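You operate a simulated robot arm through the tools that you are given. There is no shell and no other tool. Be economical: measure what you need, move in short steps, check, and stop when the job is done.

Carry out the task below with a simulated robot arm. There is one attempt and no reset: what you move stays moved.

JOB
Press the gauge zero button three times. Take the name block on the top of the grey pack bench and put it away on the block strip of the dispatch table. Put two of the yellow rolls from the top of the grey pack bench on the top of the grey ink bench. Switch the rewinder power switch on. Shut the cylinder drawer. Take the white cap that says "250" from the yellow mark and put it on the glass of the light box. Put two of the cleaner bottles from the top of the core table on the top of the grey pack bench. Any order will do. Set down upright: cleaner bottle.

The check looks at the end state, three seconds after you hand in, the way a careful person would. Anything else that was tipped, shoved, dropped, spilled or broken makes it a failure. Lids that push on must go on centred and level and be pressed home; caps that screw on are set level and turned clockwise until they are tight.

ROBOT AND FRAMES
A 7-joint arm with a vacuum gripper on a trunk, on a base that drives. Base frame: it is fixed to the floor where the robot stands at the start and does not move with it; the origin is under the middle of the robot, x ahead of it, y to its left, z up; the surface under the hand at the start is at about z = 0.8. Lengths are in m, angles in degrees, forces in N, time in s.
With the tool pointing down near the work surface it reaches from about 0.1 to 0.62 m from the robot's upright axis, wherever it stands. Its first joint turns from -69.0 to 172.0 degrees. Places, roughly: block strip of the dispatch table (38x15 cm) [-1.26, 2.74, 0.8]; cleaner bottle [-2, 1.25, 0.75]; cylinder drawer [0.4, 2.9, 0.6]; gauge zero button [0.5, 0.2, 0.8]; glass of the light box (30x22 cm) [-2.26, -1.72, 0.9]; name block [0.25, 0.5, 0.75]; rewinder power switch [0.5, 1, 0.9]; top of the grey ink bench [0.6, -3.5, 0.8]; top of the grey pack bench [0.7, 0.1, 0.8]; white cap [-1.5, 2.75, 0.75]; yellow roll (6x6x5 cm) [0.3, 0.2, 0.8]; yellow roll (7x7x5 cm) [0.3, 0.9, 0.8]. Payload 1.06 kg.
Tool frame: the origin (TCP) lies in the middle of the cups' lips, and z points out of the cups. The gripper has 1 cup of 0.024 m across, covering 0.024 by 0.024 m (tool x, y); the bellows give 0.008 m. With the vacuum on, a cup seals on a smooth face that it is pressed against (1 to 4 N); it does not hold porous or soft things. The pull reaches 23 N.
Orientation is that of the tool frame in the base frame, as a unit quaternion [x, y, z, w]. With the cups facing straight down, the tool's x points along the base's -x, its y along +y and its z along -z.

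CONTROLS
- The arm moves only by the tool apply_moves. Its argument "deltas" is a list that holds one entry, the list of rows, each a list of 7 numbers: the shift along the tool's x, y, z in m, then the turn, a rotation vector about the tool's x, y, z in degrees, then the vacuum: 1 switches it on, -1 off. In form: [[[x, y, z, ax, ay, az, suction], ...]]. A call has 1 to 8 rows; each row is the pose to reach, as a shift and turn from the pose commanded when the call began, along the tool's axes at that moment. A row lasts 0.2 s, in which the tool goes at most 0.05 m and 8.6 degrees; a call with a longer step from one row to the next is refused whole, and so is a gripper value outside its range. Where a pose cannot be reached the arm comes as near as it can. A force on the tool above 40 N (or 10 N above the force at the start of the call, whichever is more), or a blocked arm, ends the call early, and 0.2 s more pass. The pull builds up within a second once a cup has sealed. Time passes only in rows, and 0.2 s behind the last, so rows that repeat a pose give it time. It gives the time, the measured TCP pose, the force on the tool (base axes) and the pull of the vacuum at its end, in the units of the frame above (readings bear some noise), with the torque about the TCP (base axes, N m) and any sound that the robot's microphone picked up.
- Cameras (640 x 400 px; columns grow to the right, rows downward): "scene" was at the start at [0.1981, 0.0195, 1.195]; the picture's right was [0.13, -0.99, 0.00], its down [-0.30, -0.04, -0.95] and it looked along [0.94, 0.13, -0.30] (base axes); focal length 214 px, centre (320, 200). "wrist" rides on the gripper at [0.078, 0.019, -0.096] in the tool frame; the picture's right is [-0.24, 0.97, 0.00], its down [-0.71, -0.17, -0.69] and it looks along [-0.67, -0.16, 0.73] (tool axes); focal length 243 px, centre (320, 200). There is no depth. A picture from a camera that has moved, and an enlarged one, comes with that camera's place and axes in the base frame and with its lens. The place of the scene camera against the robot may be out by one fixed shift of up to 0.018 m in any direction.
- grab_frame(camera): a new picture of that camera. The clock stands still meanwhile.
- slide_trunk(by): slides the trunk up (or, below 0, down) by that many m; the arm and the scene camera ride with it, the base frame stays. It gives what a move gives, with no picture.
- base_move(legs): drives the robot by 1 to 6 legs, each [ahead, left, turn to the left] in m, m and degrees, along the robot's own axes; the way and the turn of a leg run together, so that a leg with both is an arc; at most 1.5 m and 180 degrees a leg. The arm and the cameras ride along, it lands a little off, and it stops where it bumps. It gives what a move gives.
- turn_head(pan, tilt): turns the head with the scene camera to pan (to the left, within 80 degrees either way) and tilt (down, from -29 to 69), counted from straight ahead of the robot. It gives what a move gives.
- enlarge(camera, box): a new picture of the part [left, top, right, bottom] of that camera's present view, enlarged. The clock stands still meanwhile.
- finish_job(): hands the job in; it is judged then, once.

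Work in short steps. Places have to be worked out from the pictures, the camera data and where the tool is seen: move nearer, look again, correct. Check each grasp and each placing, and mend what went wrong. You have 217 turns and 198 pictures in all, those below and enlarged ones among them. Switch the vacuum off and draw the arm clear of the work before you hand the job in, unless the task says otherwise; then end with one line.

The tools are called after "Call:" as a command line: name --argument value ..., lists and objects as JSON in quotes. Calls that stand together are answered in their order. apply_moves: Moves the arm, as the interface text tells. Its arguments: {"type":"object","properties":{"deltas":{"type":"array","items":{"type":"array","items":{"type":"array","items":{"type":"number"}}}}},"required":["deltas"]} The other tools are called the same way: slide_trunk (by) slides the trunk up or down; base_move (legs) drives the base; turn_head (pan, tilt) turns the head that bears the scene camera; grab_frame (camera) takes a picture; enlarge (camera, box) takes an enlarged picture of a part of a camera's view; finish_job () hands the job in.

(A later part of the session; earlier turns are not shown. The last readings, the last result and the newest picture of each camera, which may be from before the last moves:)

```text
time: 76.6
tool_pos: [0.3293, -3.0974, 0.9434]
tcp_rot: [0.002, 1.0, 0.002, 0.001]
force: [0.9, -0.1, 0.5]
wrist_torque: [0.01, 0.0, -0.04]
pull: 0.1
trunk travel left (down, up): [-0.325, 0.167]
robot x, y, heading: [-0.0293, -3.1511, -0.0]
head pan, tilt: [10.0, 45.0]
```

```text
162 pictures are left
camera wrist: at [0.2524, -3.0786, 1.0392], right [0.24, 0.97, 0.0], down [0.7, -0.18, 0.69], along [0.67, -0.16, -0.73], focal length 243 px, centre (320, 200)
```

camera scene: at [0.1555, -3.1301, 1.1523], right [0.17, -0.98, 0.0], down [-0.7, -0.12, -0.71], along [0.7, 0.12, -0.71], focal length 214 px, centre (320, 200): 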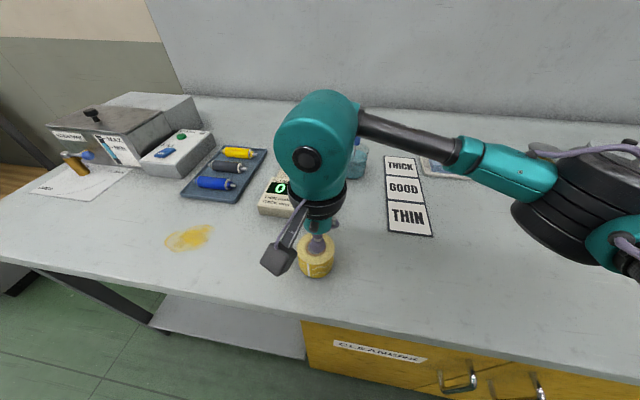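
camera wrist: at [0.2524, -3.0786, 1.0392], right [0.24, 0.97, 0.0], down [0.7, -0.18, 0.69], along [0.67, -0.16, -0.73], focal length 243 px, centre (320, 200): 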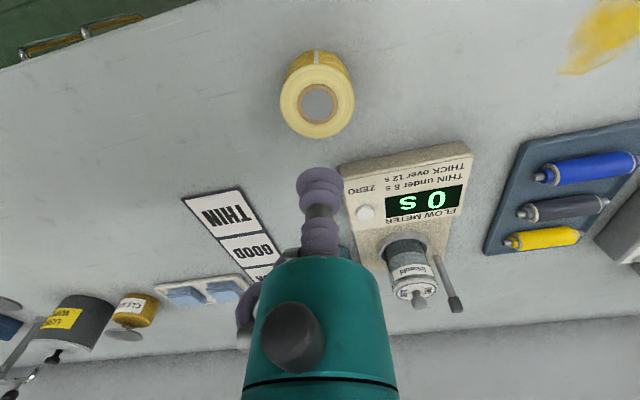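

It is placed well. I go back for the roll near [0.33, 0.24] on the pack bench.

Call:
base_move --legs '[[-0.4, 0, 0], [0, 1.5, 0], [0, 1.5, 0], [0, 0.3, 0]]'

Call:
turn_head --pan 0 --tilt 35

Call:
grab_frame --camera "scene"

```text
time: 108.1
tool_pos: [0.0048, 0.2304, 0.9429]
tcp_rot: [0.021, 1.0, 0.002, 0.002]
force: [0.9, 0.2, -0.2]
wrist_torque: [-0.01, 0.02, 0.02]
pull: 0.0
trunk travel left (down, up): [-0.325, 0.167]
robot x, y, heading: [-0.3609, 0.1926, -1.8]
head pan, tilt: [10.0, 45.0]
```

```text
time: 108.8
tool_pos: [0.004, 0.2297, 0.9427]
tcp_rot: [0.02, 1.0, 0.002, 0.002]
force: [-0.8, -0.2, 0.9]
wrist_torque: [-0.01, 0.01, 0.05]
pull: 0.1
trunk travel left (down, up): [-0.325, 0.167]
robot x, y, heading: [-0.358, 0.1897, -1.9]
head pan, tilt: [0.0, 35.0]
```

```text
161 pictures are left
camera scene: at [-0.164, 0.1897, 1.1671], right [-0.04, -1.0, 0.0], down [-0.57, 0.02, -0.82], along [0.82, -0.03, -0.57], focal length 214 px, centre (320, 200)
```

scene: 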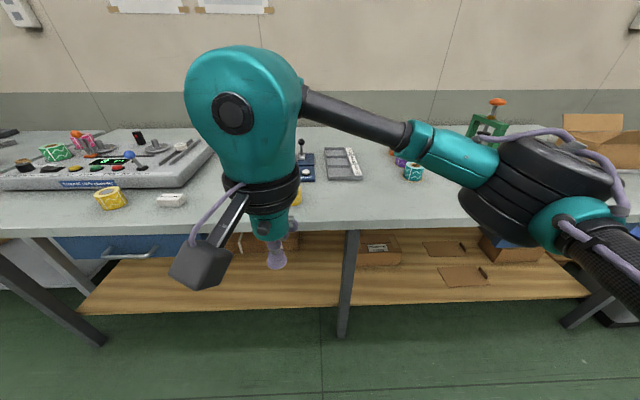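

I drive ahead 0.34 m and trim the heading.

Call:
base_move --legs '[[0.33, 0, 1.9]]'

Call:
grab_frame --camera "wrist"

```text
time: 111.0
tool_pos: [0.3301, 0.2406, 0.9428]
tcp_rot: [-0.002, 1.0, 0.002, 0.002]
force: [0.5, 0.7, -0.1]
wrist_torque: [-0.01, 0.03, 0.01]
pull: 0.0
trunk travel left (down, up): [-0.325, 0.167]
robot x, y, heading: [-0.0322, 0.1849, 0.2]
head pan, tilt: [0.0, 35.0]
```

```text
160 pictures are left
camera wrist: at [0.2527, 0.2592, 1.0388], right [0.23, 0.97, 0.0], down [0.71, -0.17, 0.69], along [0.67, -0.16, -0.73], focal length 243 px, centre (320, 200)
```

wrist: 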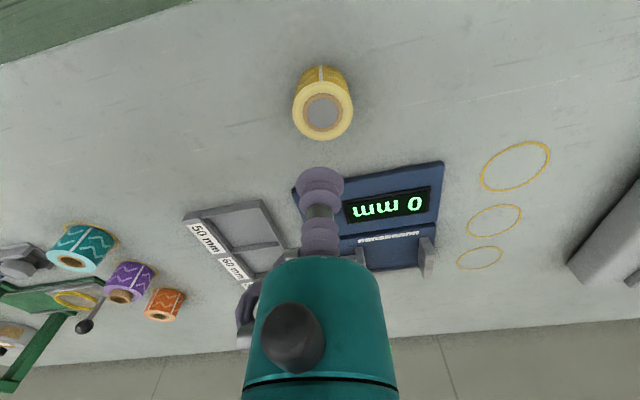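

The plug is at about [0.337, 0.241]. I descend with the vacuum on.

Call:
apply_moves --deltas '[[[-0.005, 0, 0.04, 0, 0, 0, 1], [-0.006, 0, 0.08, 0, 0, 0, 1], [-0.006, 0, 0.095, 0, 0, 0, 1], [-0.006, 0, 0.101, 0, 0, 0, 1], [-0.006, 0, 0.105, 0, 0, 0, 1], [-0.006, 0, 0.107, 0, 0, 0, 1], [-0.006, 0, 0.107, 0, 0, 0, 1]]]'

Call:
enlarge --camera "wrist" --box '[240, 60, 440, 260]'

```text
time: 112.6
tool_pos: [0.3363, 0.2415, 0.8362]
tcp_rot: [-0.001, 1.0, 0.002, 0.003]
force: [5.9, 4.7, 19.8]
wrist_torque: [-0.06, 0.06, 0.03]
pull: 22.9
trunk travel left (down, up): [-0.325, 0.167]
robot x, y, heading: [-0.0296, 0.1829, 0.3]
head pan, tilt: [0.0, 35.0]
```

```text
2.00 times, centred on (340, 160) of wrist
camera zoom: at [0.2575, 0.2599, 0.933], right [0.23, 0.97, 0.01], down [0.71, -0.17, 0.69], along [0.67, -0.16, -0.73], focal length 485 px, centre (280, 280)
```

zoom: 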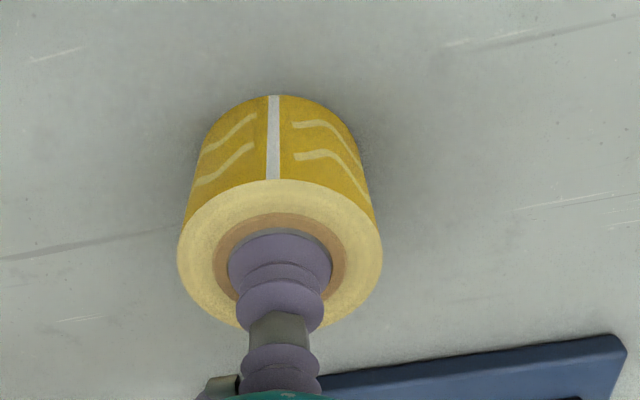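

It is held. I lift straight up and back away, then strafe to the ink bench, aiming at y ≈ −3.28.

Call:
apply_moves --deltas '[[[0, 0, -0.03, 0, 0, 0, 1], [0, 0, -0.07, 0, 0, 0, 1], [0.02, 0, -0.11, 0, 0, 0, 1], [0.04, 0, -0.14, 0, 0, 0, 1], [0.06, 0, -0.16, 0, 0, 0, 1]]]'

Call:
base_move --legs '[[-0.35, 0, 0], [0, -1.5, 0], [0, -1.5, 0], [0, -0.5, 0]]'

```text
time: 113.8
tool_pos: [0.2774, 0.2367, 0.9965]
tcp_rot: [-0.003, 1.0, 0.001, 0.002]
force: [0.2, 0.2, -1.1]
wrist_torque: [0.0, 0.0, -0.01]
pull: 23.1
trunk travel left (down, up): [-0.325, 0.167]
robot x, y, heading: [-0.0277, 0.1872, 0.5]
head pan, tilt: [0.0, 35.0]
```

```text
time: 146.7
tool_pos: [-0.0803, -3.3078, 0.9951]
tcp_rot: [0.006, 1.0, 0.002, 0.001]
force: [-0.1, -0.4, -1.5]
wrist_torque: [0.0, -0.02, -0.04]
pull: 23.3
trunk travel left (down, up): [-0.325, 0.167]
robot x, y, heading: [-0.3903, -3.3567, -0.3]
head pan, tilt: [0.0, 35.0]
```

The tool is at y −3.31. I drive 0.36 m forward and look.

Call:
base_move --legs '[[0.36, 0.02, 0]]'

Call:
grab_frame --camera "wrist"

Call:
grab_frame --camera "scene"

```text
time: 149.0
tool_pos: [0.289, -3.2945, 0.9959]
tcp_rot: [0.01, 1.0, 0.002, 0.002]
force: [-0.6, 0.1, -1.6]
wrist_torque: [-0.01, -0.01, 0.01]
pull: 22.7
trunk travel left (down, up): [-0.325, 0.167]
robot x, y, heading: [-0.0214, -3.3391, -1.0]
head pan, tilt: [0.0, 35.0]
```

```text
158 pictures are left
camera wrist: at [0.2122, -3.2751, 1.0918], right [0.25, 0.97, 0.0], down [0.7, -0.19, 0.69], along [0.67, -0.17, -0.73], focal length 243 px, centre (320, 200)
```

wrist: 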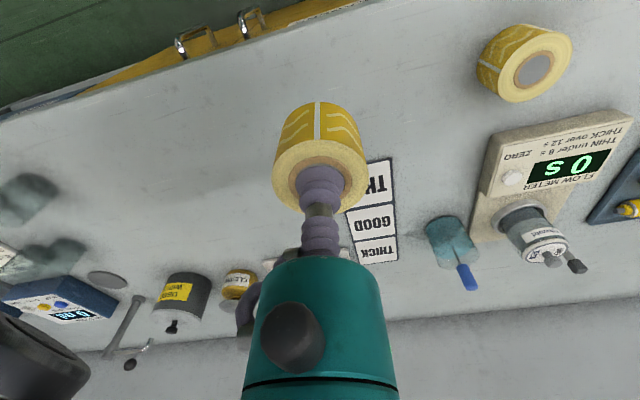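

```text
157 pictures are left
camera scene: at [0.1737, -3.338, 1.1671], right [-0.02, -1.0, 0.0], down [-0.57, 0.01, -0.82], along [0.82, -0.01, -0.57], focal length 214 px, centre (320, 200)
```

scene: 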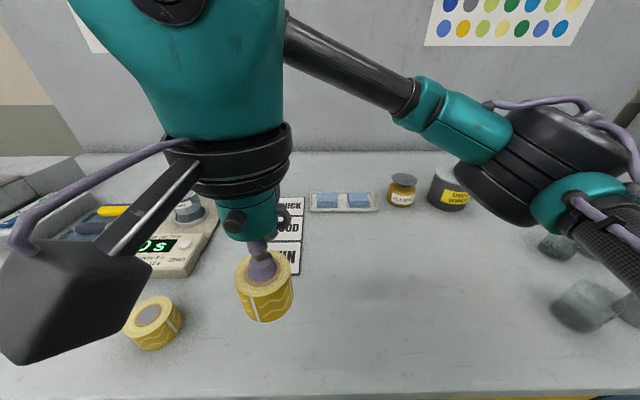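

I place it at about [0.335, −3.295], in front of the cards.

Call:
apply_moves --deltas '[[[-0.022, 0, 0.035, 0, 0, 0, 1], [-0.044, 0, 0.07, 0, 0, 0, 1], [-0.044, 0, 0.11, 0, 0, 0, 1], [-0.044, 0, 0.14, 0, 0, 0, 1], [-0.044, 0, 0.147, 0, 0, 0, 1], [-0.044, 0, 0.152, 0, 0, 0, 1], [-0.044, 0, 0.155, 0, 0, 0, 1]]]'

```text
time: 150.6
tool_pos: [0.3326, -3.2957, 0.8406]
tcp_rot: [0.01, 1.0, 0.003, 0.003]
force: [1.7, 0.6, 18.7]
wrist_torque: [-0.03, 0.06, 0.0]
pull: 22.8
trunk travel left (down, up): [-0.325, 0.167]
robot x, y, heading: [-0.0218, -3.3446, -0.9]
head pan, tilt: [0.0, 35.0]
```

It is down on the bench. I release and lift.

Call:
apply_moves --deltas '[[[0, 0, -0.001, 0, 0, 0, -1], [0, 0, -0.002, 0, 0, 0, -1], [0, 0, -0.002, 0, 0, 0, -1], [0, 0, -0.002, 0, 0, 0, -1], [0, 0, -0.002, 0, 0, 0, -1], [0, 0, -0.012, 0, 0, 0, -1], [0, 0, -0.05, 0, 0, 0, -1], [0, 0, -0.1, 0, 0, 0, -1]]]'

Call:
grab_frame --camera "wrist"

Call:
turn_head --pan 80 --tilt 20

Call:
grab_frame --camera "scene"

```text
time: 152.4
tool_pos: [0.3307, -3.2938, 0.942]
tcp_rot: [0.009, 1.0, 0.001, 0.001]
force: [-0.2, -0.7, 0.2]
wrist_torque: [-0.02, 0.0, -0.02]
pull: 0.1
trunk travel left (down, up): [-0.325, 0.167]
robot x, y, heading: [-0.0186, -3.3446, -0.9]
head pan, tilt: [0.0, 35.0]
```

```text
156 pictures are left
camera wrist: at [0.2541, -3.2734, 1.0391], right [0.25, 0.97, 0.0], down [0.7, -0.19, 0.69], along [0.67, -0.17, -0.73], focal length 243 px, centre (320, 200)
```

wrist: 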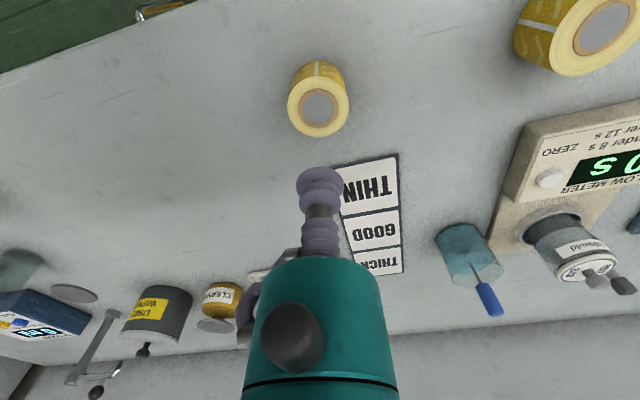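

```text
time: 154.0
tool_pos: [0.3313, -3.2922, 0.9428]
tcp_rot: [0.009, 1.0, 0.002, 0.002]
force: [-0.2, 0.8, 0.1]
wrist_torque: [0.04, -0.01, 0.01]
pull: 0.1
trunk travel left (down, up): [-0.325, 0.167]
robot x, y, heading: [-0.02, -3.3424, -0.9]
head pan, tilt: [80.0, 20.0]
```

```text
155 pictures are left
camera scene: at [0.1031, -3.2451, 1.191], right [0.98, -0.19, 0.0], down [-0.07, -0.34, -0.94], along [0.18, 0.92, -0.34], focal length 214 px, centre (320, 200)
```

scene: 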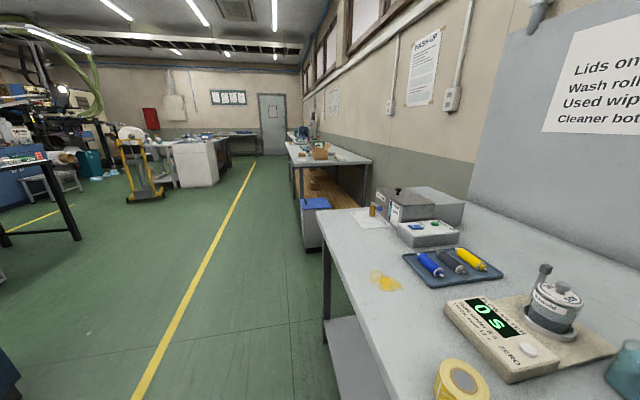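

Both rolls are placed. I go back to the pack bench for the name block near [0.34, 0.585].

Call:
base_move --legs '[[-0.38, 0, 0.9], [0, 1.5, 0], [0, 1.5, 0], [0, 0.88, 0]]'

Call:
turn_head --pan 0 --tilt 35

Call:
grab_frame --camera "scene"

```text
time: 189.8
tool_pos: [-0.0204, 0.5829, 0.9424]
tcp_rot: [0.001, 1.0, 0.002, 0.002]
force: [-0.5, 0.8, 0.7]
wrist_torque: [-0.02, -0.01, 0.0]
pull: 0.1
trunk travel left (down, up): [-0.325, 0.167]
robot x, y, heading: [-0.3775, 0.5283, 0.2]
head pan, tilt: [80.0, 20.0]
```

```text
time: 191.3
tool_pos: [-0.021, 0.5836, 0.9435]
tcp_rot: [0.001, 1.0, 0.003, 0.002]
force: [-0.6, -0.5, -0.7]
wrist_torque: [-0.01, -0.04, 0.0]
pull: 0.0
trunk travel left (down, up): [-0.325, 0.167]
robot x, y, heading: [-0.3702, 0.5318, 0.1]
head pan, tilt: [0.0, 35.0]
```

```text
154 pictures are left
camera scene: at [-0.1777, 0.5361, 1.1672], right [0.0, -1.0, 0.0], down [-0.57, 0.0, -0.82], along [0.82, 0.0, -0.57], focal length 214 px, centre (320, 200)
```

scene: 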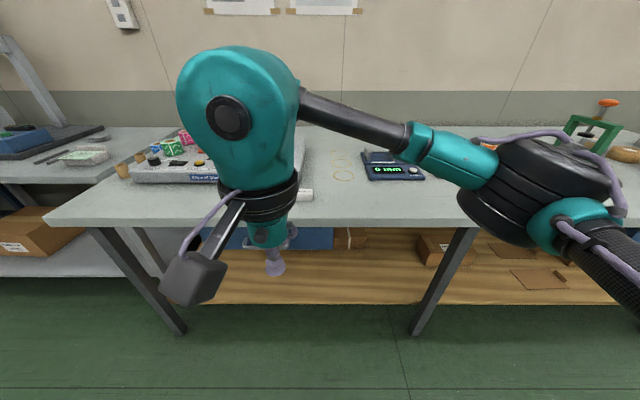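

I drive 0.34 m ahead and look through the wrist camera.

Call:
base_move --legs '[[0.34, 0, 0]]'

Call:
grab_frame --camera "wrist"

```text
time: 193.5
tool_pos: [0.324, 0.5816, 0.9439]
tcp_rot: [0.004, 1.0, 0.002, 0.001]
force: [0.7, 0.4, -0.6]
wrist_torque: [0.02, -0.03, -0.01]
pull: 0.1
trunk travel left (down, up): [-0.325, 0.167]
robot x, y, heading: [-0.0265, 0.5314, -0.3]
head pan, tilt: [0.0, 35.0]
```

```text
153 pictures are left
camera wrist: at [0.2467, 0.5999, 1.0386], right [0.24, 0.97, 0.0], down [0.7, -0.18, 0.69], along [0.67, -0.16, -0.73], focal length 243 px, centre (320, 200)
```

wrist: 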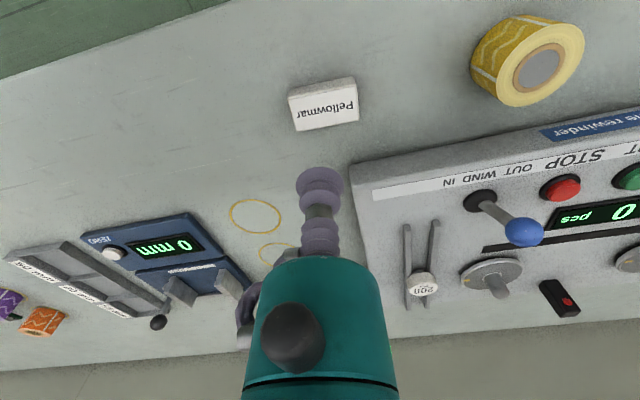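

The block top is at about [0.340, 0.584]. I lower to z ≈ 0.855 and refine.

Call:
apply_moves --deltas '[[[-0.01, 0.001, 0.04, 0, 0, 0, -1], [-0.016, 0.002, 0.08, 0, 0, 0, -1], [-0.016, 0.002, 0.088, 0, 0, 0, -1]]]'

Call:
grab_frame --camera "wrist"

```text
time: 194.3
tool_pos: [0.3393, 0.5845, 0.8536]
tcp_rot: [0.004, 1.0, 0.002, 0.002]
force: [-0.6, -0.2, 0.3]
wrist_torque: [-0.02, 0.04, -0.02]
pull: 0.0
trunk travel left (down, up): [-0.325, 0.167]
robot x, y, heading: [-0.0324, 0.5293, -0.2]
head pan, tilt: [0.0, 35.0]
```

```text
152 pictures are left
camera wrist: at [0.2622, 0.6028, 0.9506], right [0.24, 0.97, 0.0], down [0.7, -0.18, 0.69], along [0.67, -0.16, -0.73], focal length 243 px, centre (320, 200)
```

wrist: 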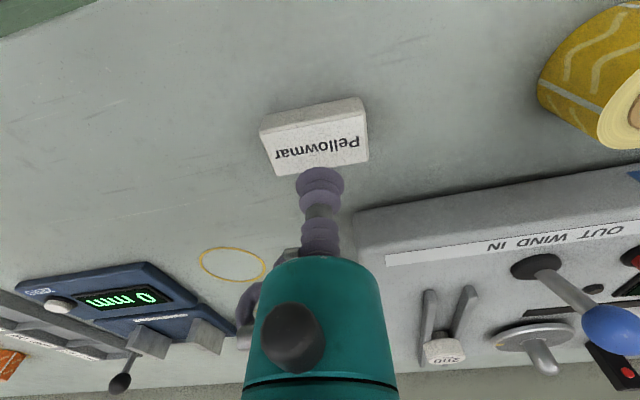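

The block is centred under the cup. I descend with the vacuum on.

Call:
apply_moves --deltas '[[[0, -0.001, 0.015, 0, 0, 0, 1], [0, -0.001, 0.023, 0, 0, 0, 1], [0, -0.001, 0.029, 0, 0, 0, 1], [0, -0.001, 0.034, 0, 0, 0, 1], [0, -0.001, 0.038, 0, 0, 0, 1], [0, -0.001, 0.04, 0, 0, 0, 1]]]'

```text
time: 195.7
tool_pos: [0.3398, 0.5829, 0.815]
tcp_rot: [0.005, 1.0, 0.002, 0.002]
force: [2.0, -1.5, 22.6]
wrist_torque: [-0.03, 0.12, 0.0]
pull: 23.4
trunk travel left (down, up): [-0.325, 0.167]
robot x, y, heading: [-0.0288, 0.5297, -0.4]
head pan, tilt: [0.0, 35.0]
```

Sealed. I lift, back off 0.5 m and look left towards the dispatch table.

Call:
apply_moves --deltas '[[[0, 0, -0.03, 0, 0, 0, 1], [0, 0, -0.07, 0, 0, 0, 1], [0.02, 0, -0.11, 0, 0, 0, 1], [0.05, 0, -0.14, 0, 0, 0, 1], [0.08, 0, -0.17, 0, 0, 0, 1]]]'

Call:
base_move --legs '[[-0.5, 0, 0]]'

Call:
turn_head --pan 80 --tilt 20

Call:
grab_frame --camera "scene"

Call:
grab_frame --camera "wrist"

```text
time: 196.9
tool_pos: [0.256, 0.5825, 0.9875]
tcp_rot: [0.004, 1.0, 0.002, 0.002]
force: [-0.2, -0.4, -0.1]
wrist_torque: [0.01, 0.01, 0.01]
pull: 22.6
trunk travel left (down, up): [-0.325, 0.167]
robot x, y, heading: [-0.0296, 0.5272, -0.1]
head pan, tilt: [0.0, 35.0]
```

```text
time: 199.8
tool_pos: [-0.2264, 0.5865, 0.9865]
tcp_rot: [0.002, 1.0, 0.002, 0.002]
force: [0.1, 1.0, -0.7]
wrist_torque: [-0.02, 0.01, 0.0]
pull: 22.8
trunk travel left (down, up): [-0.325, 0.167]
robot x, y, heading: [-0.5141, 0.5316, -0.0]
head pan, tilt: [0.0, 35.0]
```

```text
time: 201.3
tool_pos: [-0.2252, 0.586, 0.9879]
tcp_rot: [0.003, 1.0, 0.002, 0.002]
force: [0.6, -0.1, -0.4]
wrist_torque: [0.03, -0.01, -0.01]
pull: 23.4
trunk travel left (down, up): [-0.325, 0.167]
robot x, y, heading: [-0.5113, 0.5303, -0.2]
head pan, tilt: [80.0, 20.0]
```

```text
151 pictures are left
camera scene: at [-0.3878, 0.6283, 1.191], right [0.98, -0.18, 0.0], down [-0.06, -0.34, -0.94], along [0.17, 0.92, -0.34], focal length 214 px, centre (320, 200)
```

scene: 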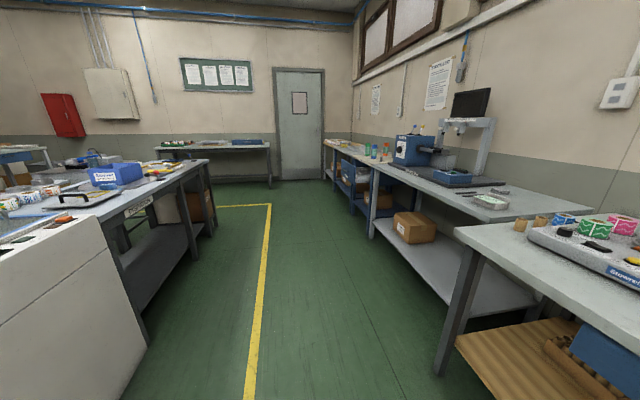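

```text
150 pictures are left
camera wrist: at [-0.303, 0.6051, 1.0831], right [0.24, 0.97, 0.0], down [0.7, -0.18, 0.69], along [0.67, -0.16, -0.73], focal length 243 px, centre (320, 200)
```

wrist: 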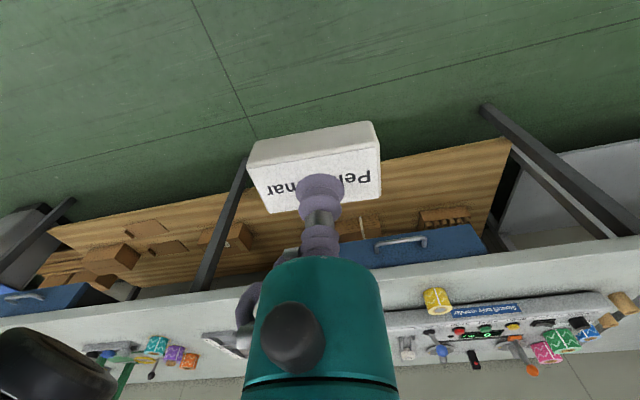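

The aisle is clear. The dispatch table is on the left at x < −1.1. I strafe left 2.1 m, keep clear of the benches, and then turn to face it.

Call:
base_move --legs '[[0, 1.5, 0], [0, 0.6, 0]]'

Call:
turn_head --pan 10 --tilt 35

Call:
grab_frame --camera "scene"

```text
time: 219.9
tool_pos: [-0.2464, 2.6754, 0.9872]
tcp_rot: [0.0, 1.0, 0.001, 0.002]
force: [0.2, -0.7, 0.2]
wrist_torque: [-0.02, -0.02, 0.0]
pull: 22.6
trunk travel left (down, up): [-0.325, 0.167]
robot x, y, heading: [-0.5276, 2.6192, 0.8]
head pan, tilt: [80.0, 20.0]
```

```text
time: 221.3
tool_pos: [-0.2462, 2.676, 0.9872]
tcp_rot: [-0.001, 1.0, 0.001, 0.002]
force: [0.1, -0.1, -0.1]
wrist_torque: [0.01, 0.02, -0.02]
pull: 22.4
trunk travel left (down, up): [-0.325, 0.167]
robot x, y, heading: [-0.5285, 2.6165, 0.1]
head pan, tilt: [10.0, 35.0]
```

```text
149 pictures are left
camera scene: at [-0.3374, 2.6408, 1.1672], right [0.18, -0.98, 0.0], down [-0.56, -0.1, -0.82], along [0.81, 0.15, -0.57], focal length 214 px, centre (320, 200)
```

scene: 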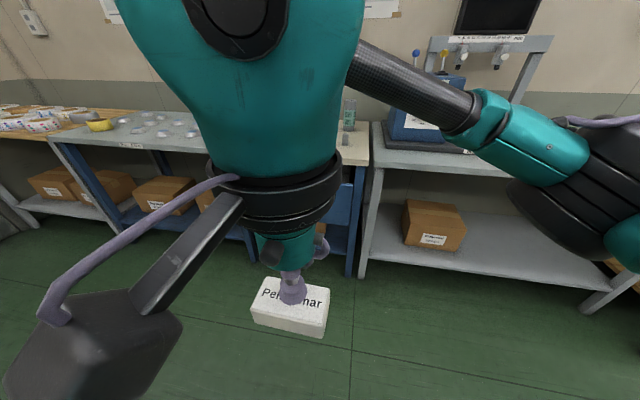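

I turn 180° to face the dispatch table.

Call:
base_move --legs '[[0, 0, 90], [0, 0, 90]]'

Call:
grab_frame --camera "scene"

Call:
turn_head --pan -30 --tilt 35

Call:
grab_frame --camera "scene"

```text
time: 229.3
tool_pos: [-0.8132, 2.5615, 0.9865]
tcp_rot: [1.0, -0.004, -0.002, 0.002]
force: [-0.2, 0.7, -1.0]
wrist_torque: [-0.02, 0.0, -0.01]
pull: 23.2
trunk travel left (down, up): [-0.325, 0.167]
robot x, y, heading: [-0.5292, 2.6146, 179.7]
head pan, tilt: [10.0, 35.0]
```

```text
148 pictures are left
camera scene: at [-0.703, 2.6099, 1.1672], right [-0.17, 0.99, 0.0], down [0.57, 0.1, -0.82], along [-0.81, -0.14, -0.57], focal length 214 px, centre (320, 200)
```

scene: 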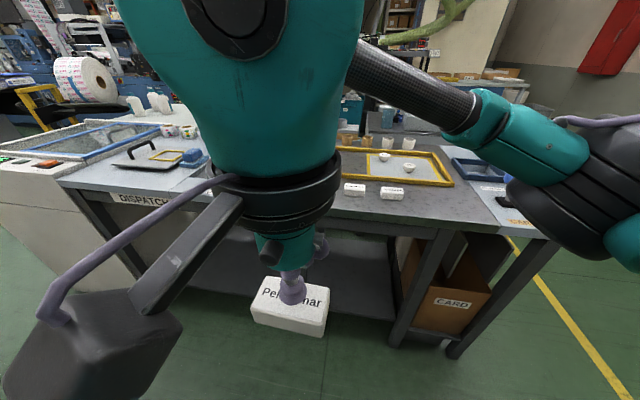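

```text
time: 230.4
tool_pos: [-0.8132, 2.562, 0.9875]
tcp_rot: [1.0, -0.003, -0.001, 0.001]
force: [0.4, 0.1, 0.1]
wrist_torque: [-0.01, -0.01, 0.02]
pull: 23.0
trunk travel left (down, up): [-0.325, 0.167]
robot x, y, heading: [-0.5284, 2.6195, 180.0]
head pan, tilt: [-30.0, 35.0]
```

```text
147 pictures are left
camera scene: at [-0.6923, 2.6691, 1.1672], right [0.5, 0.86, 0.0], down [0.5, -0.29, -0.82], along [-0.71, 0.41, -0.57], focal length 214 px, centre (320, 200)
```

scene: 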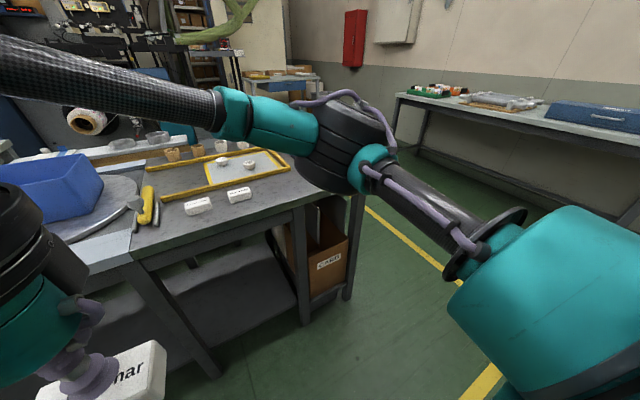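

Two white blocks already stand on what looks like the strip. I zoom in on them.

Call:
enlarge --camera "scene" --box '[130, 130, 310, 242]'

Call:
grab_frame --camera "wrist"

```text
3.56 times, centred on (220, 186) of scene
camera zoom: at [-0.6923, 2.6691, 1.1672], right [0.5, 0.86, 0.0], down [0.5, -0.29, -0.82], along [-0.71, 0.41, -0.57], focal length 763 px, centre (676, 250)
```

zoom: 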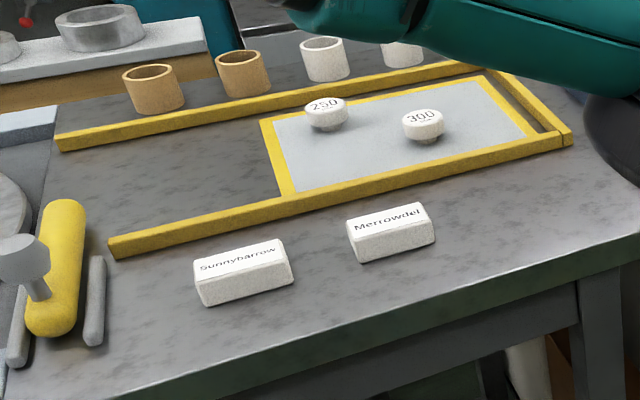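

```text
145 pictures are left
camera wrist: at [-0.734, 2.5424, 1.0831], right [-0.24, -0.97, 0.0], down [-0.7, 0.18, 0.69], along [-0.67, 0.16, -0.73], focal length 243 px, centre (320, 200)
```

wrist: 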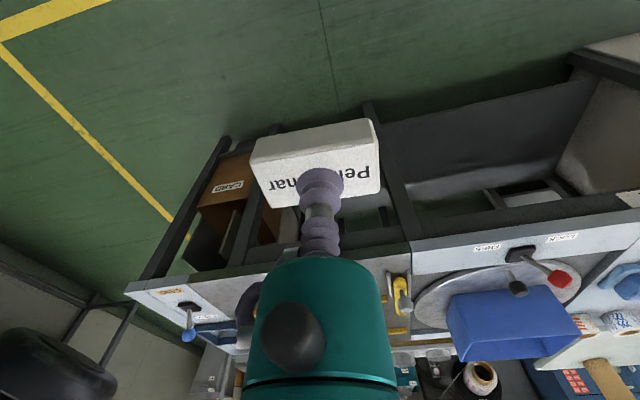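

The blocks stand at about y 2.63 and 2.75 with x −1.30, so there is a free spot on the strip near [−1.29, 2.87]. I strafe right 0.3 and go ahead 0.34.

Call:
base_move --legs '[[0, -0.3, 0], [0.34, 0, 0]]'

Call:
turn_head --pan 0 --tilt 45

Call:
grab_frame --camera "wrist"

Call:
grab_frame --camera "scene"

```text
time: 235.5
tool_pos: [-1.1589, 2.8669, 0.9871]
tcp_rot: [1.0, -0.005, -0.001, 0.002]
force: [0.4, -0.1, -0.9]
wrist_torque: [-0.01, 0.0, 0.0]
pull: 23.1
trunk travel left (down, up): [-0.325, 0.167]
robot x, y, heading: [-0.8746, 2.9175, 179.6]
head pan, tilt: [-30.0, 35.0]
```

```text
time: 236.4
tool_pos: [-1.1599, 2.8675, 0.9868]
tcp_rot: [1.0, -0.005, -0.002, 0.002]
force: [0.4, 0.4, -0.5]
wrist_torque: [0.03, 0.0, -0.01]
pull: 23.0
trunk travel left (down, up): [-0.325, 0.167]
robot x, y, heading: [-0.8707, 2.9189, 179.5]
head pan, tilt: [0.0, 45.0]
```

```text
144 pictures are left
camera wrist: at [-1.0793, 2.8474, 1.0831], right [-0.25, -0.97, 0.0], down [-0.7, 0.18, 0.69], along [-0.67, 0.17, -0.73], focal length 243 px, centre (320, 200)
```

wrist: 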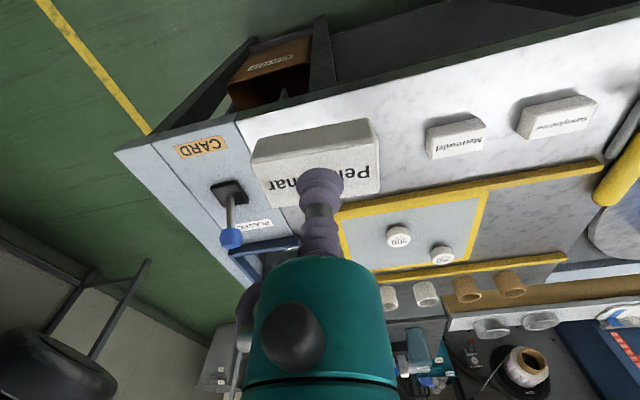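

```text
143 pictures are left
camera scene: at [-1.0426, 2.9301, 1.1524], right [0.01, 1.0, 0.0], down [0.71, -0.01, -0.71], along [-0.71, 0.01, -0.71], focal length 214 px, centre (320, 200)
```

scene: 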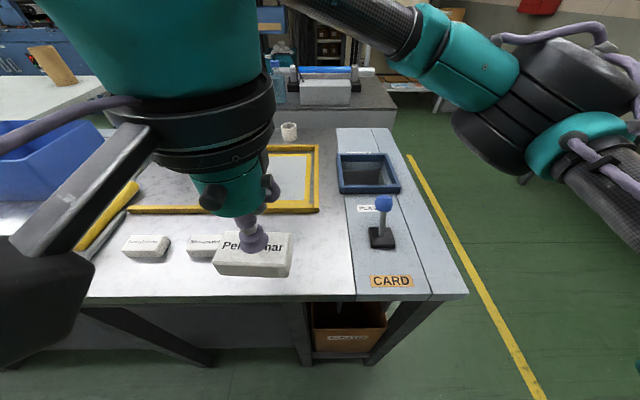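

The existing blocks are at [−1.267, 2.611] and [−1.266, 2.723], so I set this one at [−1.267, 2.838] and lower it gently.

Call:
apply_moves --deltas '[[[-0.035, 0.01, 0.02, 0, 0, 0, 1], [-0.07, 0.02, 0.045, 0, 0, 0, 1], [-0.107, 0.029, 0.07, 0, 0, 0, 1], [-0.107, 0.029, 0.11, 0, 0, 0, 1], [-0.107, 0.029, 0.14, 0, 0, 0, 1], [-0.107, 0.029, 0.14, 0, 0, 0, 1]]]'

Call:
grab_frame --camera "wrist"

Call:
grab_frame --camera "scene"

```text
time: 237.8
tool_pos: [-1.2659, 2.8379, 0.8461]
tcp_rot: [1.0, -0.005, -0.002, 0.001]
force: [-0.8, 0.3, -0.2]
wrist_torque: [-0.01, 0.0, -0.03]
pull: 22.4
trunk travel left (down, up): [-0.325, 0.167]
robot x, y, heading: [-0.8773, 2.9263, 179.6]
head pan, tilt: [0.0, 45.0]
```

```text
142 pictures are left
camera wrist: at [-1.1865, 2.819, 0.9431], right [-0.25, -0.97, 0.0], down [-0.7, 0.18, 0.69], along [-0.67, 0.17, -0.73], focal length 243 px, centre (320, 200)
```

wrist: 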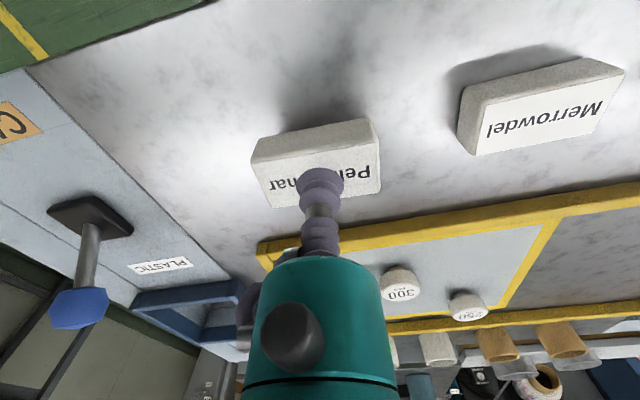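

```text
141 pictures are left
camera scene: at [-1.0426, 2.9301, 1.1524], right [0.01, 1.0, 0.0], down [0.71, -0.01, -0.71], along [-0.71, 0.01, -0.71], focal length 214 px, centre (320, 200)
```

scene: 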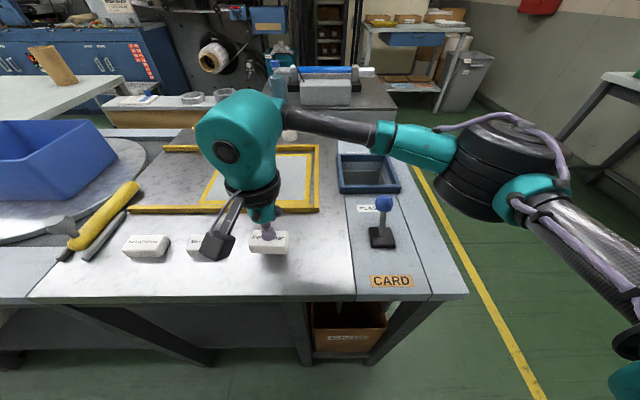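

The block lines up with its neighbours. I lower it to contact.

Call:
apply_moves --deltas '[[[0, 0, 0.012, 0, 0, 0, 1], [0, 0, 0.02, 0, 0, 0, 1], [0, 0, 0.025, 0, 0, 0, 1], [0, 0, 0.029, 0, 0, 0, 1]]]'

```text
time: 238.8
tool_pos: [-1.2658, 2.8396, 0.8217]
tcp_rot: [1.0, -0.006, -0.003, 0.003]
force: [-4.2, -2.2, 18.2]
wrist_torque: [0.05, -0.07, -0.05]
pull: 22.5
trunk travel left (down, up): [-0.325, 0.167]
robot x, y, heading: [-0.8801, 2.9214, 179.6]
head pan, tilt: [0.0, 45.0]
```

It has contact. I release and lift.

Call:
apply_moves --deltas '[[[0, 0, 0, 0, 0, 0, -1], [0, 0, -0.001, 0, 0, 0, -1], [0, 0, -0.001, 0, 0, 0, -1], [0, 0, -0.001, 0, 0, 0, -1], [0, 0, -0.001, 0, 0, 0, -1], [0, 0, -0.012, 0, 0, 0, -1], [0, 0, -0.05, 0, 0, 0, -1], [0, 0, -0.09, 0, 0, 0, -1]]]'

Call:
grab_frame --camera "wrist"

```text
time: 240.6
tool_pos: [-1.2667, 2.8399, 0.9063]
tcp_rot: [1.0, -0.005, -0.002, 0.001]
force: [0.3, -0.2, -0.3]
wrist_torque: [0.01, -0.02, 0.0]
pull: 0.1
trunk travel left (down, up): [-0.325, 0.167]
robot x, y, heading: [-0.873, 2.9243, 179.4]
head pan, tilt: [0.0, 45.0]
```

```text
140 pictures are left
camera wrist: at [-1.1875, 2.82, 1.0037], right [-0.25, -0.97, 0.0], down [-0.7, 0.18, 0.69], along [-0.67, 0.17, -0.73], focal length 243 px, centre (320, 200)
```

wrist: 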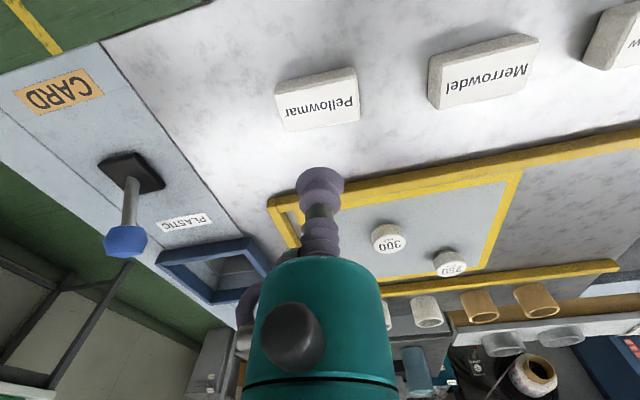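

The block is placed. The "250" cap sits at about [−1.496, 2.724]. I move left 0.17 m and ahead 0.08 m to get it within reach.

Call:
base_move --legs '[[0, 0.17, 0], [0.08, 0, 0]]'

Call:
apply_moves --deltas '[[[-0.04, 0, 0, 0, 0, 0, -1], [-0.08, 0, 0, 0, 0, 0, -1], [-0.12, 0, 0, 0, 0, 0, -1]]]'

Call:
grab_frame --camera "wrist"

```text
time: 243.4
tool_pos: [-1.3496, 2.6743, 0.9068]
tcp_rot: [1.0, -0.007, -0.002, 0.002]
force: [0.1, 0.8, -0.2]
wrist_torque: [0.01, -0.03, 0.02]
pull: 0.1
trunk travel left (down, up): [-0.325, 0.167]
robot x, y, heading: [-0.9556, 2.7532, 179.2]
head pan, tilt: [0.0, 45.0]
```

```text
time: 244.2
tool_pos: [-1.4685, 2.6751, 0.9075]
tcp_rot: [1.0, -0.007, -0.003, 0.001]
force: [-0.1, 0.4, 0.0]
wrist_torque: [0.02, -0.03, -0.03]
pull: 0.0
trunk travel left (down, up): [-0.325, 0.167]
robot x, y, heading: [-0.9546, 2.7569, 179.5]
head pan, tilt: [0.0, 45.0]
```

```text
139 pictures are left
camera wrist: at [-1.3881, 2.655, 1.0035], right [-0.25, -0.97, 0.0], down [-0.7, 0.18, 0.69], along [-0.67, 0.17, -0.73], focal length 243 px, centre (320, 200)
```

wrist: 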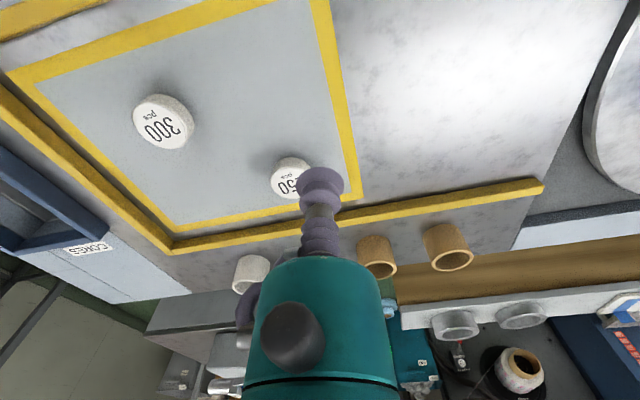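

The cap is at about [−1.52, 2.718, 0.82]. I move over it and lower to 4 cm above.

Call:
apply_moves --deltas '[[[-0.025, -0.02, 0, 0, 0, 0, -1], [-0.052, -0.042, 0.005, 0, 0, 0, -1], [-0.052, -0.042, 0.04, 0, 0, 0, -1], [-0.052, -0.042, 0.045, 0, 0, 0, -1]]]'

Call:
enlarge --camera "wrist" --box '[220, 40, 420, 240]'

Call:
grab_frame --camera "scene"

```text
time: 245.2
tool_pos: [-1.5208, 2.7194, 0.8617]
tcp_rot: [1.0, -0.007, -0.002, 0.001]
force: [-0.2, 0.2, 0.1]
wrist_torque: [-0.06, 0.01, -0.01]
pull: 0.1
trunk travel left (down, up): [-0.325, 0.167]
robot x, y, heading: [-0.9582, 2.7526, 179.4]
head pan, tilt: [0.0, 45.0]
```

```text
2.00 times, centred on (320, 140) of wrist
camera zoom: at [-1.4402, 2.7, 0.9579], right [-0.25, -0.97, 0.0], down [-0.7, 0.18, 0.69], along [-0.67, 0.17, -0.73], focal length 485 px, centre (320, 320)
```

zoom: 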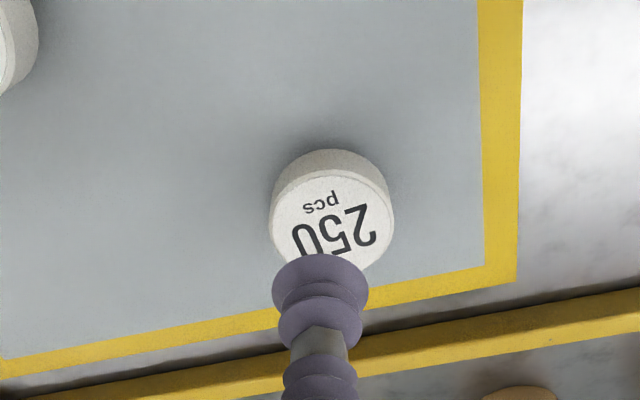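

```text
137 pictures are left
camera scene: at [-1.1239, 2.7644, 1.1523], right [0.01, 1.0, 0.0], down [0.71, -0.01, -0.71], along [-0.71, 0.01, -0.71], focal length 214 px, centre (320, 200)
```

scene: 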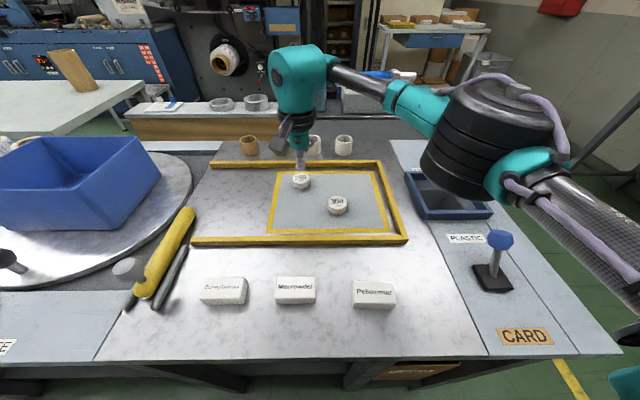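

It is well aligned. I descend with the vacuum on.

Call:
apply_moves --deltas '[[[-0.003, 0.002, 0.02, 0, 0, 0, 1], [-0.003, 0.002, 0.032, 0, 0, 0, 1], [-0.003, 0.002, 0.037, 0, 0, 0, 1], [-0.003, 0.002, 0.041, 0, 0, 0, 1], [-0.003, 0.002, 0.044, 0, 0, 0, 1], [-0.003, 0.002, 0.044, 0, 0, 0, 1]]]'

```text
time: 246.6
tool_pos: [-1.5246, 2.7172, 0.8195]
tcp_rot: [1.0, -0.007, -0.003, 0.003]
force: [0.8, -1.1, 19.7]
wrist_torque: [0.02, 0.0, -0.01]
pull: 23.1
trunk travel left (down, up): [-0.325, 0.167]
robot x, y, heading: [-0.9555, 2.7562, 179.3]
head pan, tilt: [0.0, 45.0]
```

Sealed. I lift and retract, then back into the aisle and look down the room for the route to the light box.

Call:
apply_moves --deltas '[[[0, 0, -0.03, 0, 0, 0, 1], [0, 0, -0.07, 0, 0, 0, 1], [0.03, 0, -0.105, 0, 0, 0, 1], [0.07, 0, -0.13, 0, 0, 0, 1], [0.11, 0, -0.155, 0, 0, 0, 1], [0.155, 0, -0.17, 0, 0, 0, 1], [0.2, 0, -0.18, 0, 0, 0, 1], [0.24, 0, -0.18, 0, 0, 0, 1]]]'

Call:
base_move --legs '[[-0.45, 0, 0]]'

Call:
turn_head --pan 70 --tilt 20

Call:
grab_frame --camera "scene"

Call:
grab_frame --camera "wrist"

```text
time: 248.4
tool_pos: [-1.2857, 2.7168, 0.9966]
tcp_rot: [1.0, -0.007, -0.002, 0.0]
force: [0.2, -0.5, 0.1]
wrist_torque: [0.01, -0.01, 0.0]
pull: 23.5
trunk travel left (down, up): [-0.325, 0.167]
robot x, y, heading: [-0.9571, 2.7557, 179.3]
head pan, tilt: [0.0, 45.0]
```

```text
time: 251.1
tool_pos: [-0.8394, 2.7113, 0.9964]
tcp_rot: [1.0, -0.008, -0.001, 0.001]
force: [-0.1, 0.5, -0.4]
wrist_torque: [0.02, 0.0, -0.04]
pull: 23.2
trunk travel left (down, up): [-0.325, 0.167]
robot x, y, heading: [-0.5061, 2.7504, 179.1]
head pan, tilt: [0.0, 45.0]
```

```text
time: 252.5
tool_pos: [-0.84, 2.7107, 0.9972]
tcp_rot: [1.0, -0.008, -0.002, 0.003]
force: [-0.3, 0.0, 0.5]
wrist_torque: [0.01, 0.04, 0.0]
pull: 23.2
trunk travel left (down, up): [-0.325, 0.167]
robot x, y, heading: [-0.5079, 2.7484, 179.3]
head pan, tilt: [70.0, 20.0]
```

```text
136 pictures are left
camera scene: at [-0.6287, 2.6711, 1.191], right [-0.94, 0.35, 0.0], down [0.12, 0.32, -0.94], along [-0.33, -0.88, -0.34], focal length 214 px, centre (320, 200)
```

scene: 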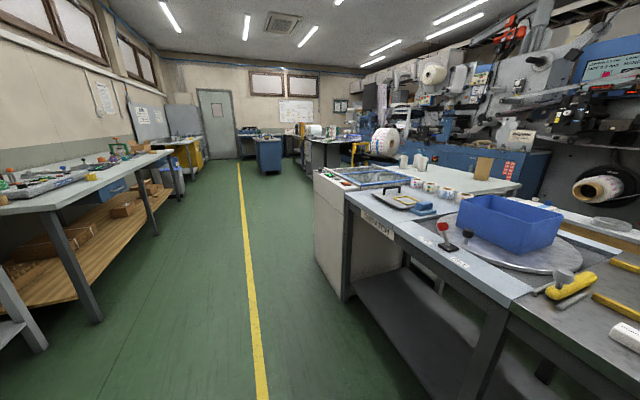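

```text
135 pictures are left
camera wrist: at [-0.7601, 2.6907, 1.0933], right [-0.25, -0.97, 0.0], down [-0.7, 0.18, 0.69], along [-0.67, 0.17, -0.73], focal length 243 px, centre (320, 200)
```

wrist: 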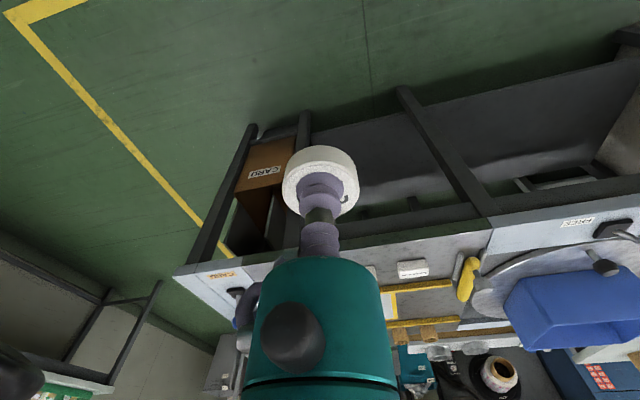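

The cap is held. I strafe along the aisle to about y 0 and look at the other furniture.

Call:
base_move --legs '[[0, 1.5, 0], [0, 1.2, 0]]'

Call:
turn_head --pan 40 --tilt 15

Call:
grab_frame --camera "scene"

Call:
turn_head --pan -60 --tilt 20

Call:
grab_frame --camera "scene"

```text
time: 276.5
tool_pos: [-0.8256, -0.0366, 0.9967]
tcp_rot: [1.0, -0.002, -0.002, 0.001]
force: [-0.3, 0.3, -1.0]
wrist_torque: [0.02, 0.01, 0.01]
pull: 22.3
trunk travel left (down, up): [-0.325, 0.167]
robot x, y, heading: [-0.4912, 0.005, -180.3]
head pan, tilt: [70.0, 20.0]
```

```text
time: 277.5
tool_pos: [-0.8244, -0.0366, 0.9963]
tcp_rot: [1.0, -0.002, -0.002, 0.002]
force: [0.3, -0.9, -0.1]
wrist_torque: [0.01, -0.02, -0.02]
pull: 22.6
trunk travel left (down, up): [-0.325, 0.167]
robot x, y, heading: [-0.4898, 0.0034, -179.7]
head pan, tilt: [40.0, 15.0]
```

```text
134 pictures are left
camera scene: at [-0.653, -0.0465, 1.1991], right [-0.64, 0.77, 0.0], down [0.2, 0.17, -0.97], along [-0.74, -0.62, -0.26], focal length 214 px, centre (320, 200)
```

scene: 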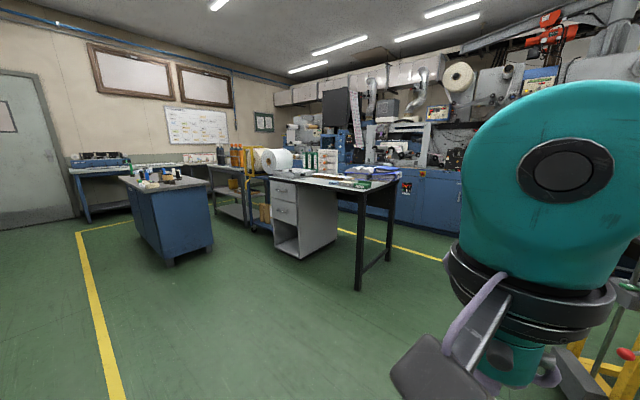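

```text
time: 279.2
tool_pos: [-0.8242, -0.0366, 0.9967]
tcp_rot: [1.0, -0.003, -0.001, 0.001]
force: [-0.5, -0.3, 0.9]
wrist_torque: [0.0, -0.04, 0.01]
pull: 22.9
trunk travel left (down, up): [-0.325, 0.167]
robot x, y, heading: [-0.4956, 0.0095, -180.0]
head pan, tilt: [-60.0, 20.0]
```

```text
133 pictures are left
camera scene: at [-0.6282, 0.0943, 1.191], right [0.87, 0.5, 0.0], down [0.17, -0.3, -0.94], along [-0.47, 0.81, -0.34], focal length 214 px, centre (320, 200)
```

scene: 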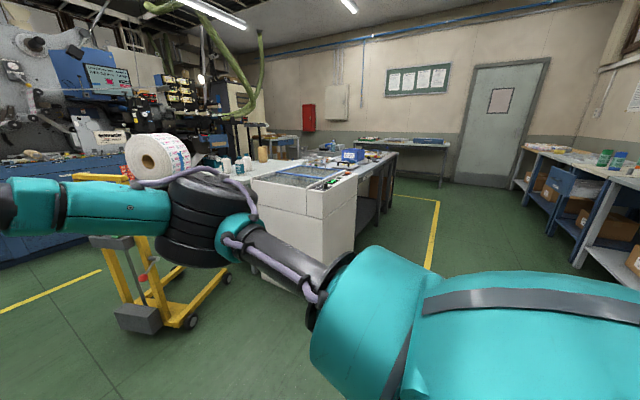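

The desk with the light box is about 2 m off; its front edge is near x −2.05. I strafe left to y ≈ −1.68, go ahead 1.05 m and look.

Call:
base_move --legs '[[0, 1.5, 0], [0, 0.18, 0], [1.0, 0, 0]]'

Call:
turn_head --pan 15 --tilt 30

Call:
grab_frame --camera "scene"

Call:
grab_frame --camera "wrist"

```text
time: 299.0
tool_pos: [-1.8168, -1.7142, 0.9976]
tcp_rot: [1.0, 0.004, -0.002, 0.002]
force: [-0.3, 0.1, -0.5]
wrist_torque: [-0.01, 0.01, -0.03]
pull: 23.2
trunk travel left (down, up): [-0.325, 0.167]
robot x, y, heading: [-1.4895, -1.6655, -179.2]
head pan, tilt: [-60.0, 20.0]
```

```text
time: 300.5
tool_pos: [-1.8162, -1.7136, 0.9968]
tcp_rot: [1.0, 0.004, -0.002, 0.001]
force: [0.1, 0.3, 0.4]
wrist_torque: [0.02, 0.02, -0.01]
pull: 23.3
trunk travel left (down, up): [-0.325, 0.167]
robot x, y, heading: [-1.4849, -1.664, -179.3]
head pan, tilt: [15.0, 30.0]
```

```text
132 pictures are left
camera scene: at [-1.6606, -1.685, 1.175], right [-0.27, 0.96, 0.0], down [0.48, 0.13, -0.87], along [-0.83, -0.23, -0.5], focal length 214 px, centre (320, 200)
```

scene: 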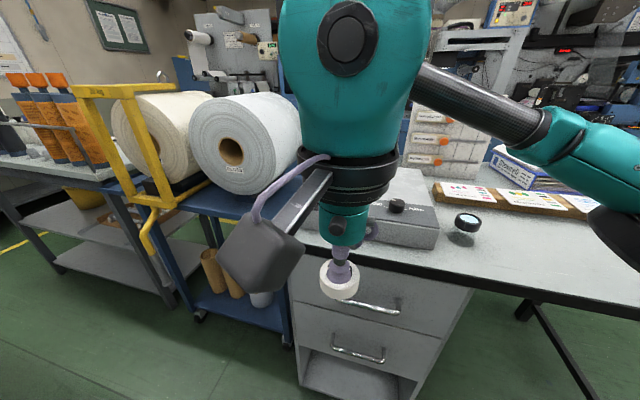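

```text
131 pictures are left
camera wrist: at [-1.7365, -1.7316, 1.0933], right [-0.23, -0.97, 0.0], down [-0.71, 0.17, 0.69], along [-0.67, 0.15, -0.73], focal length 243 px, centre (320, 200)
```

wrist: 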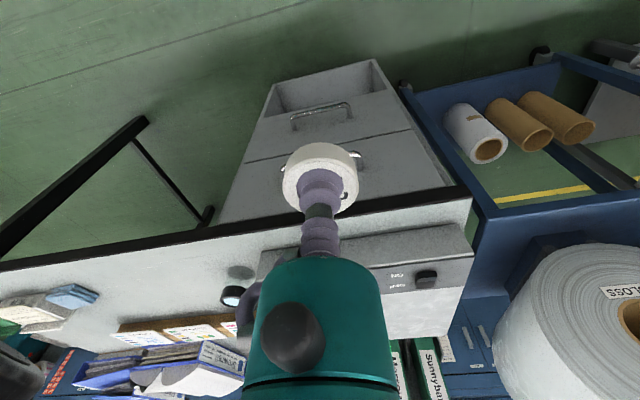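

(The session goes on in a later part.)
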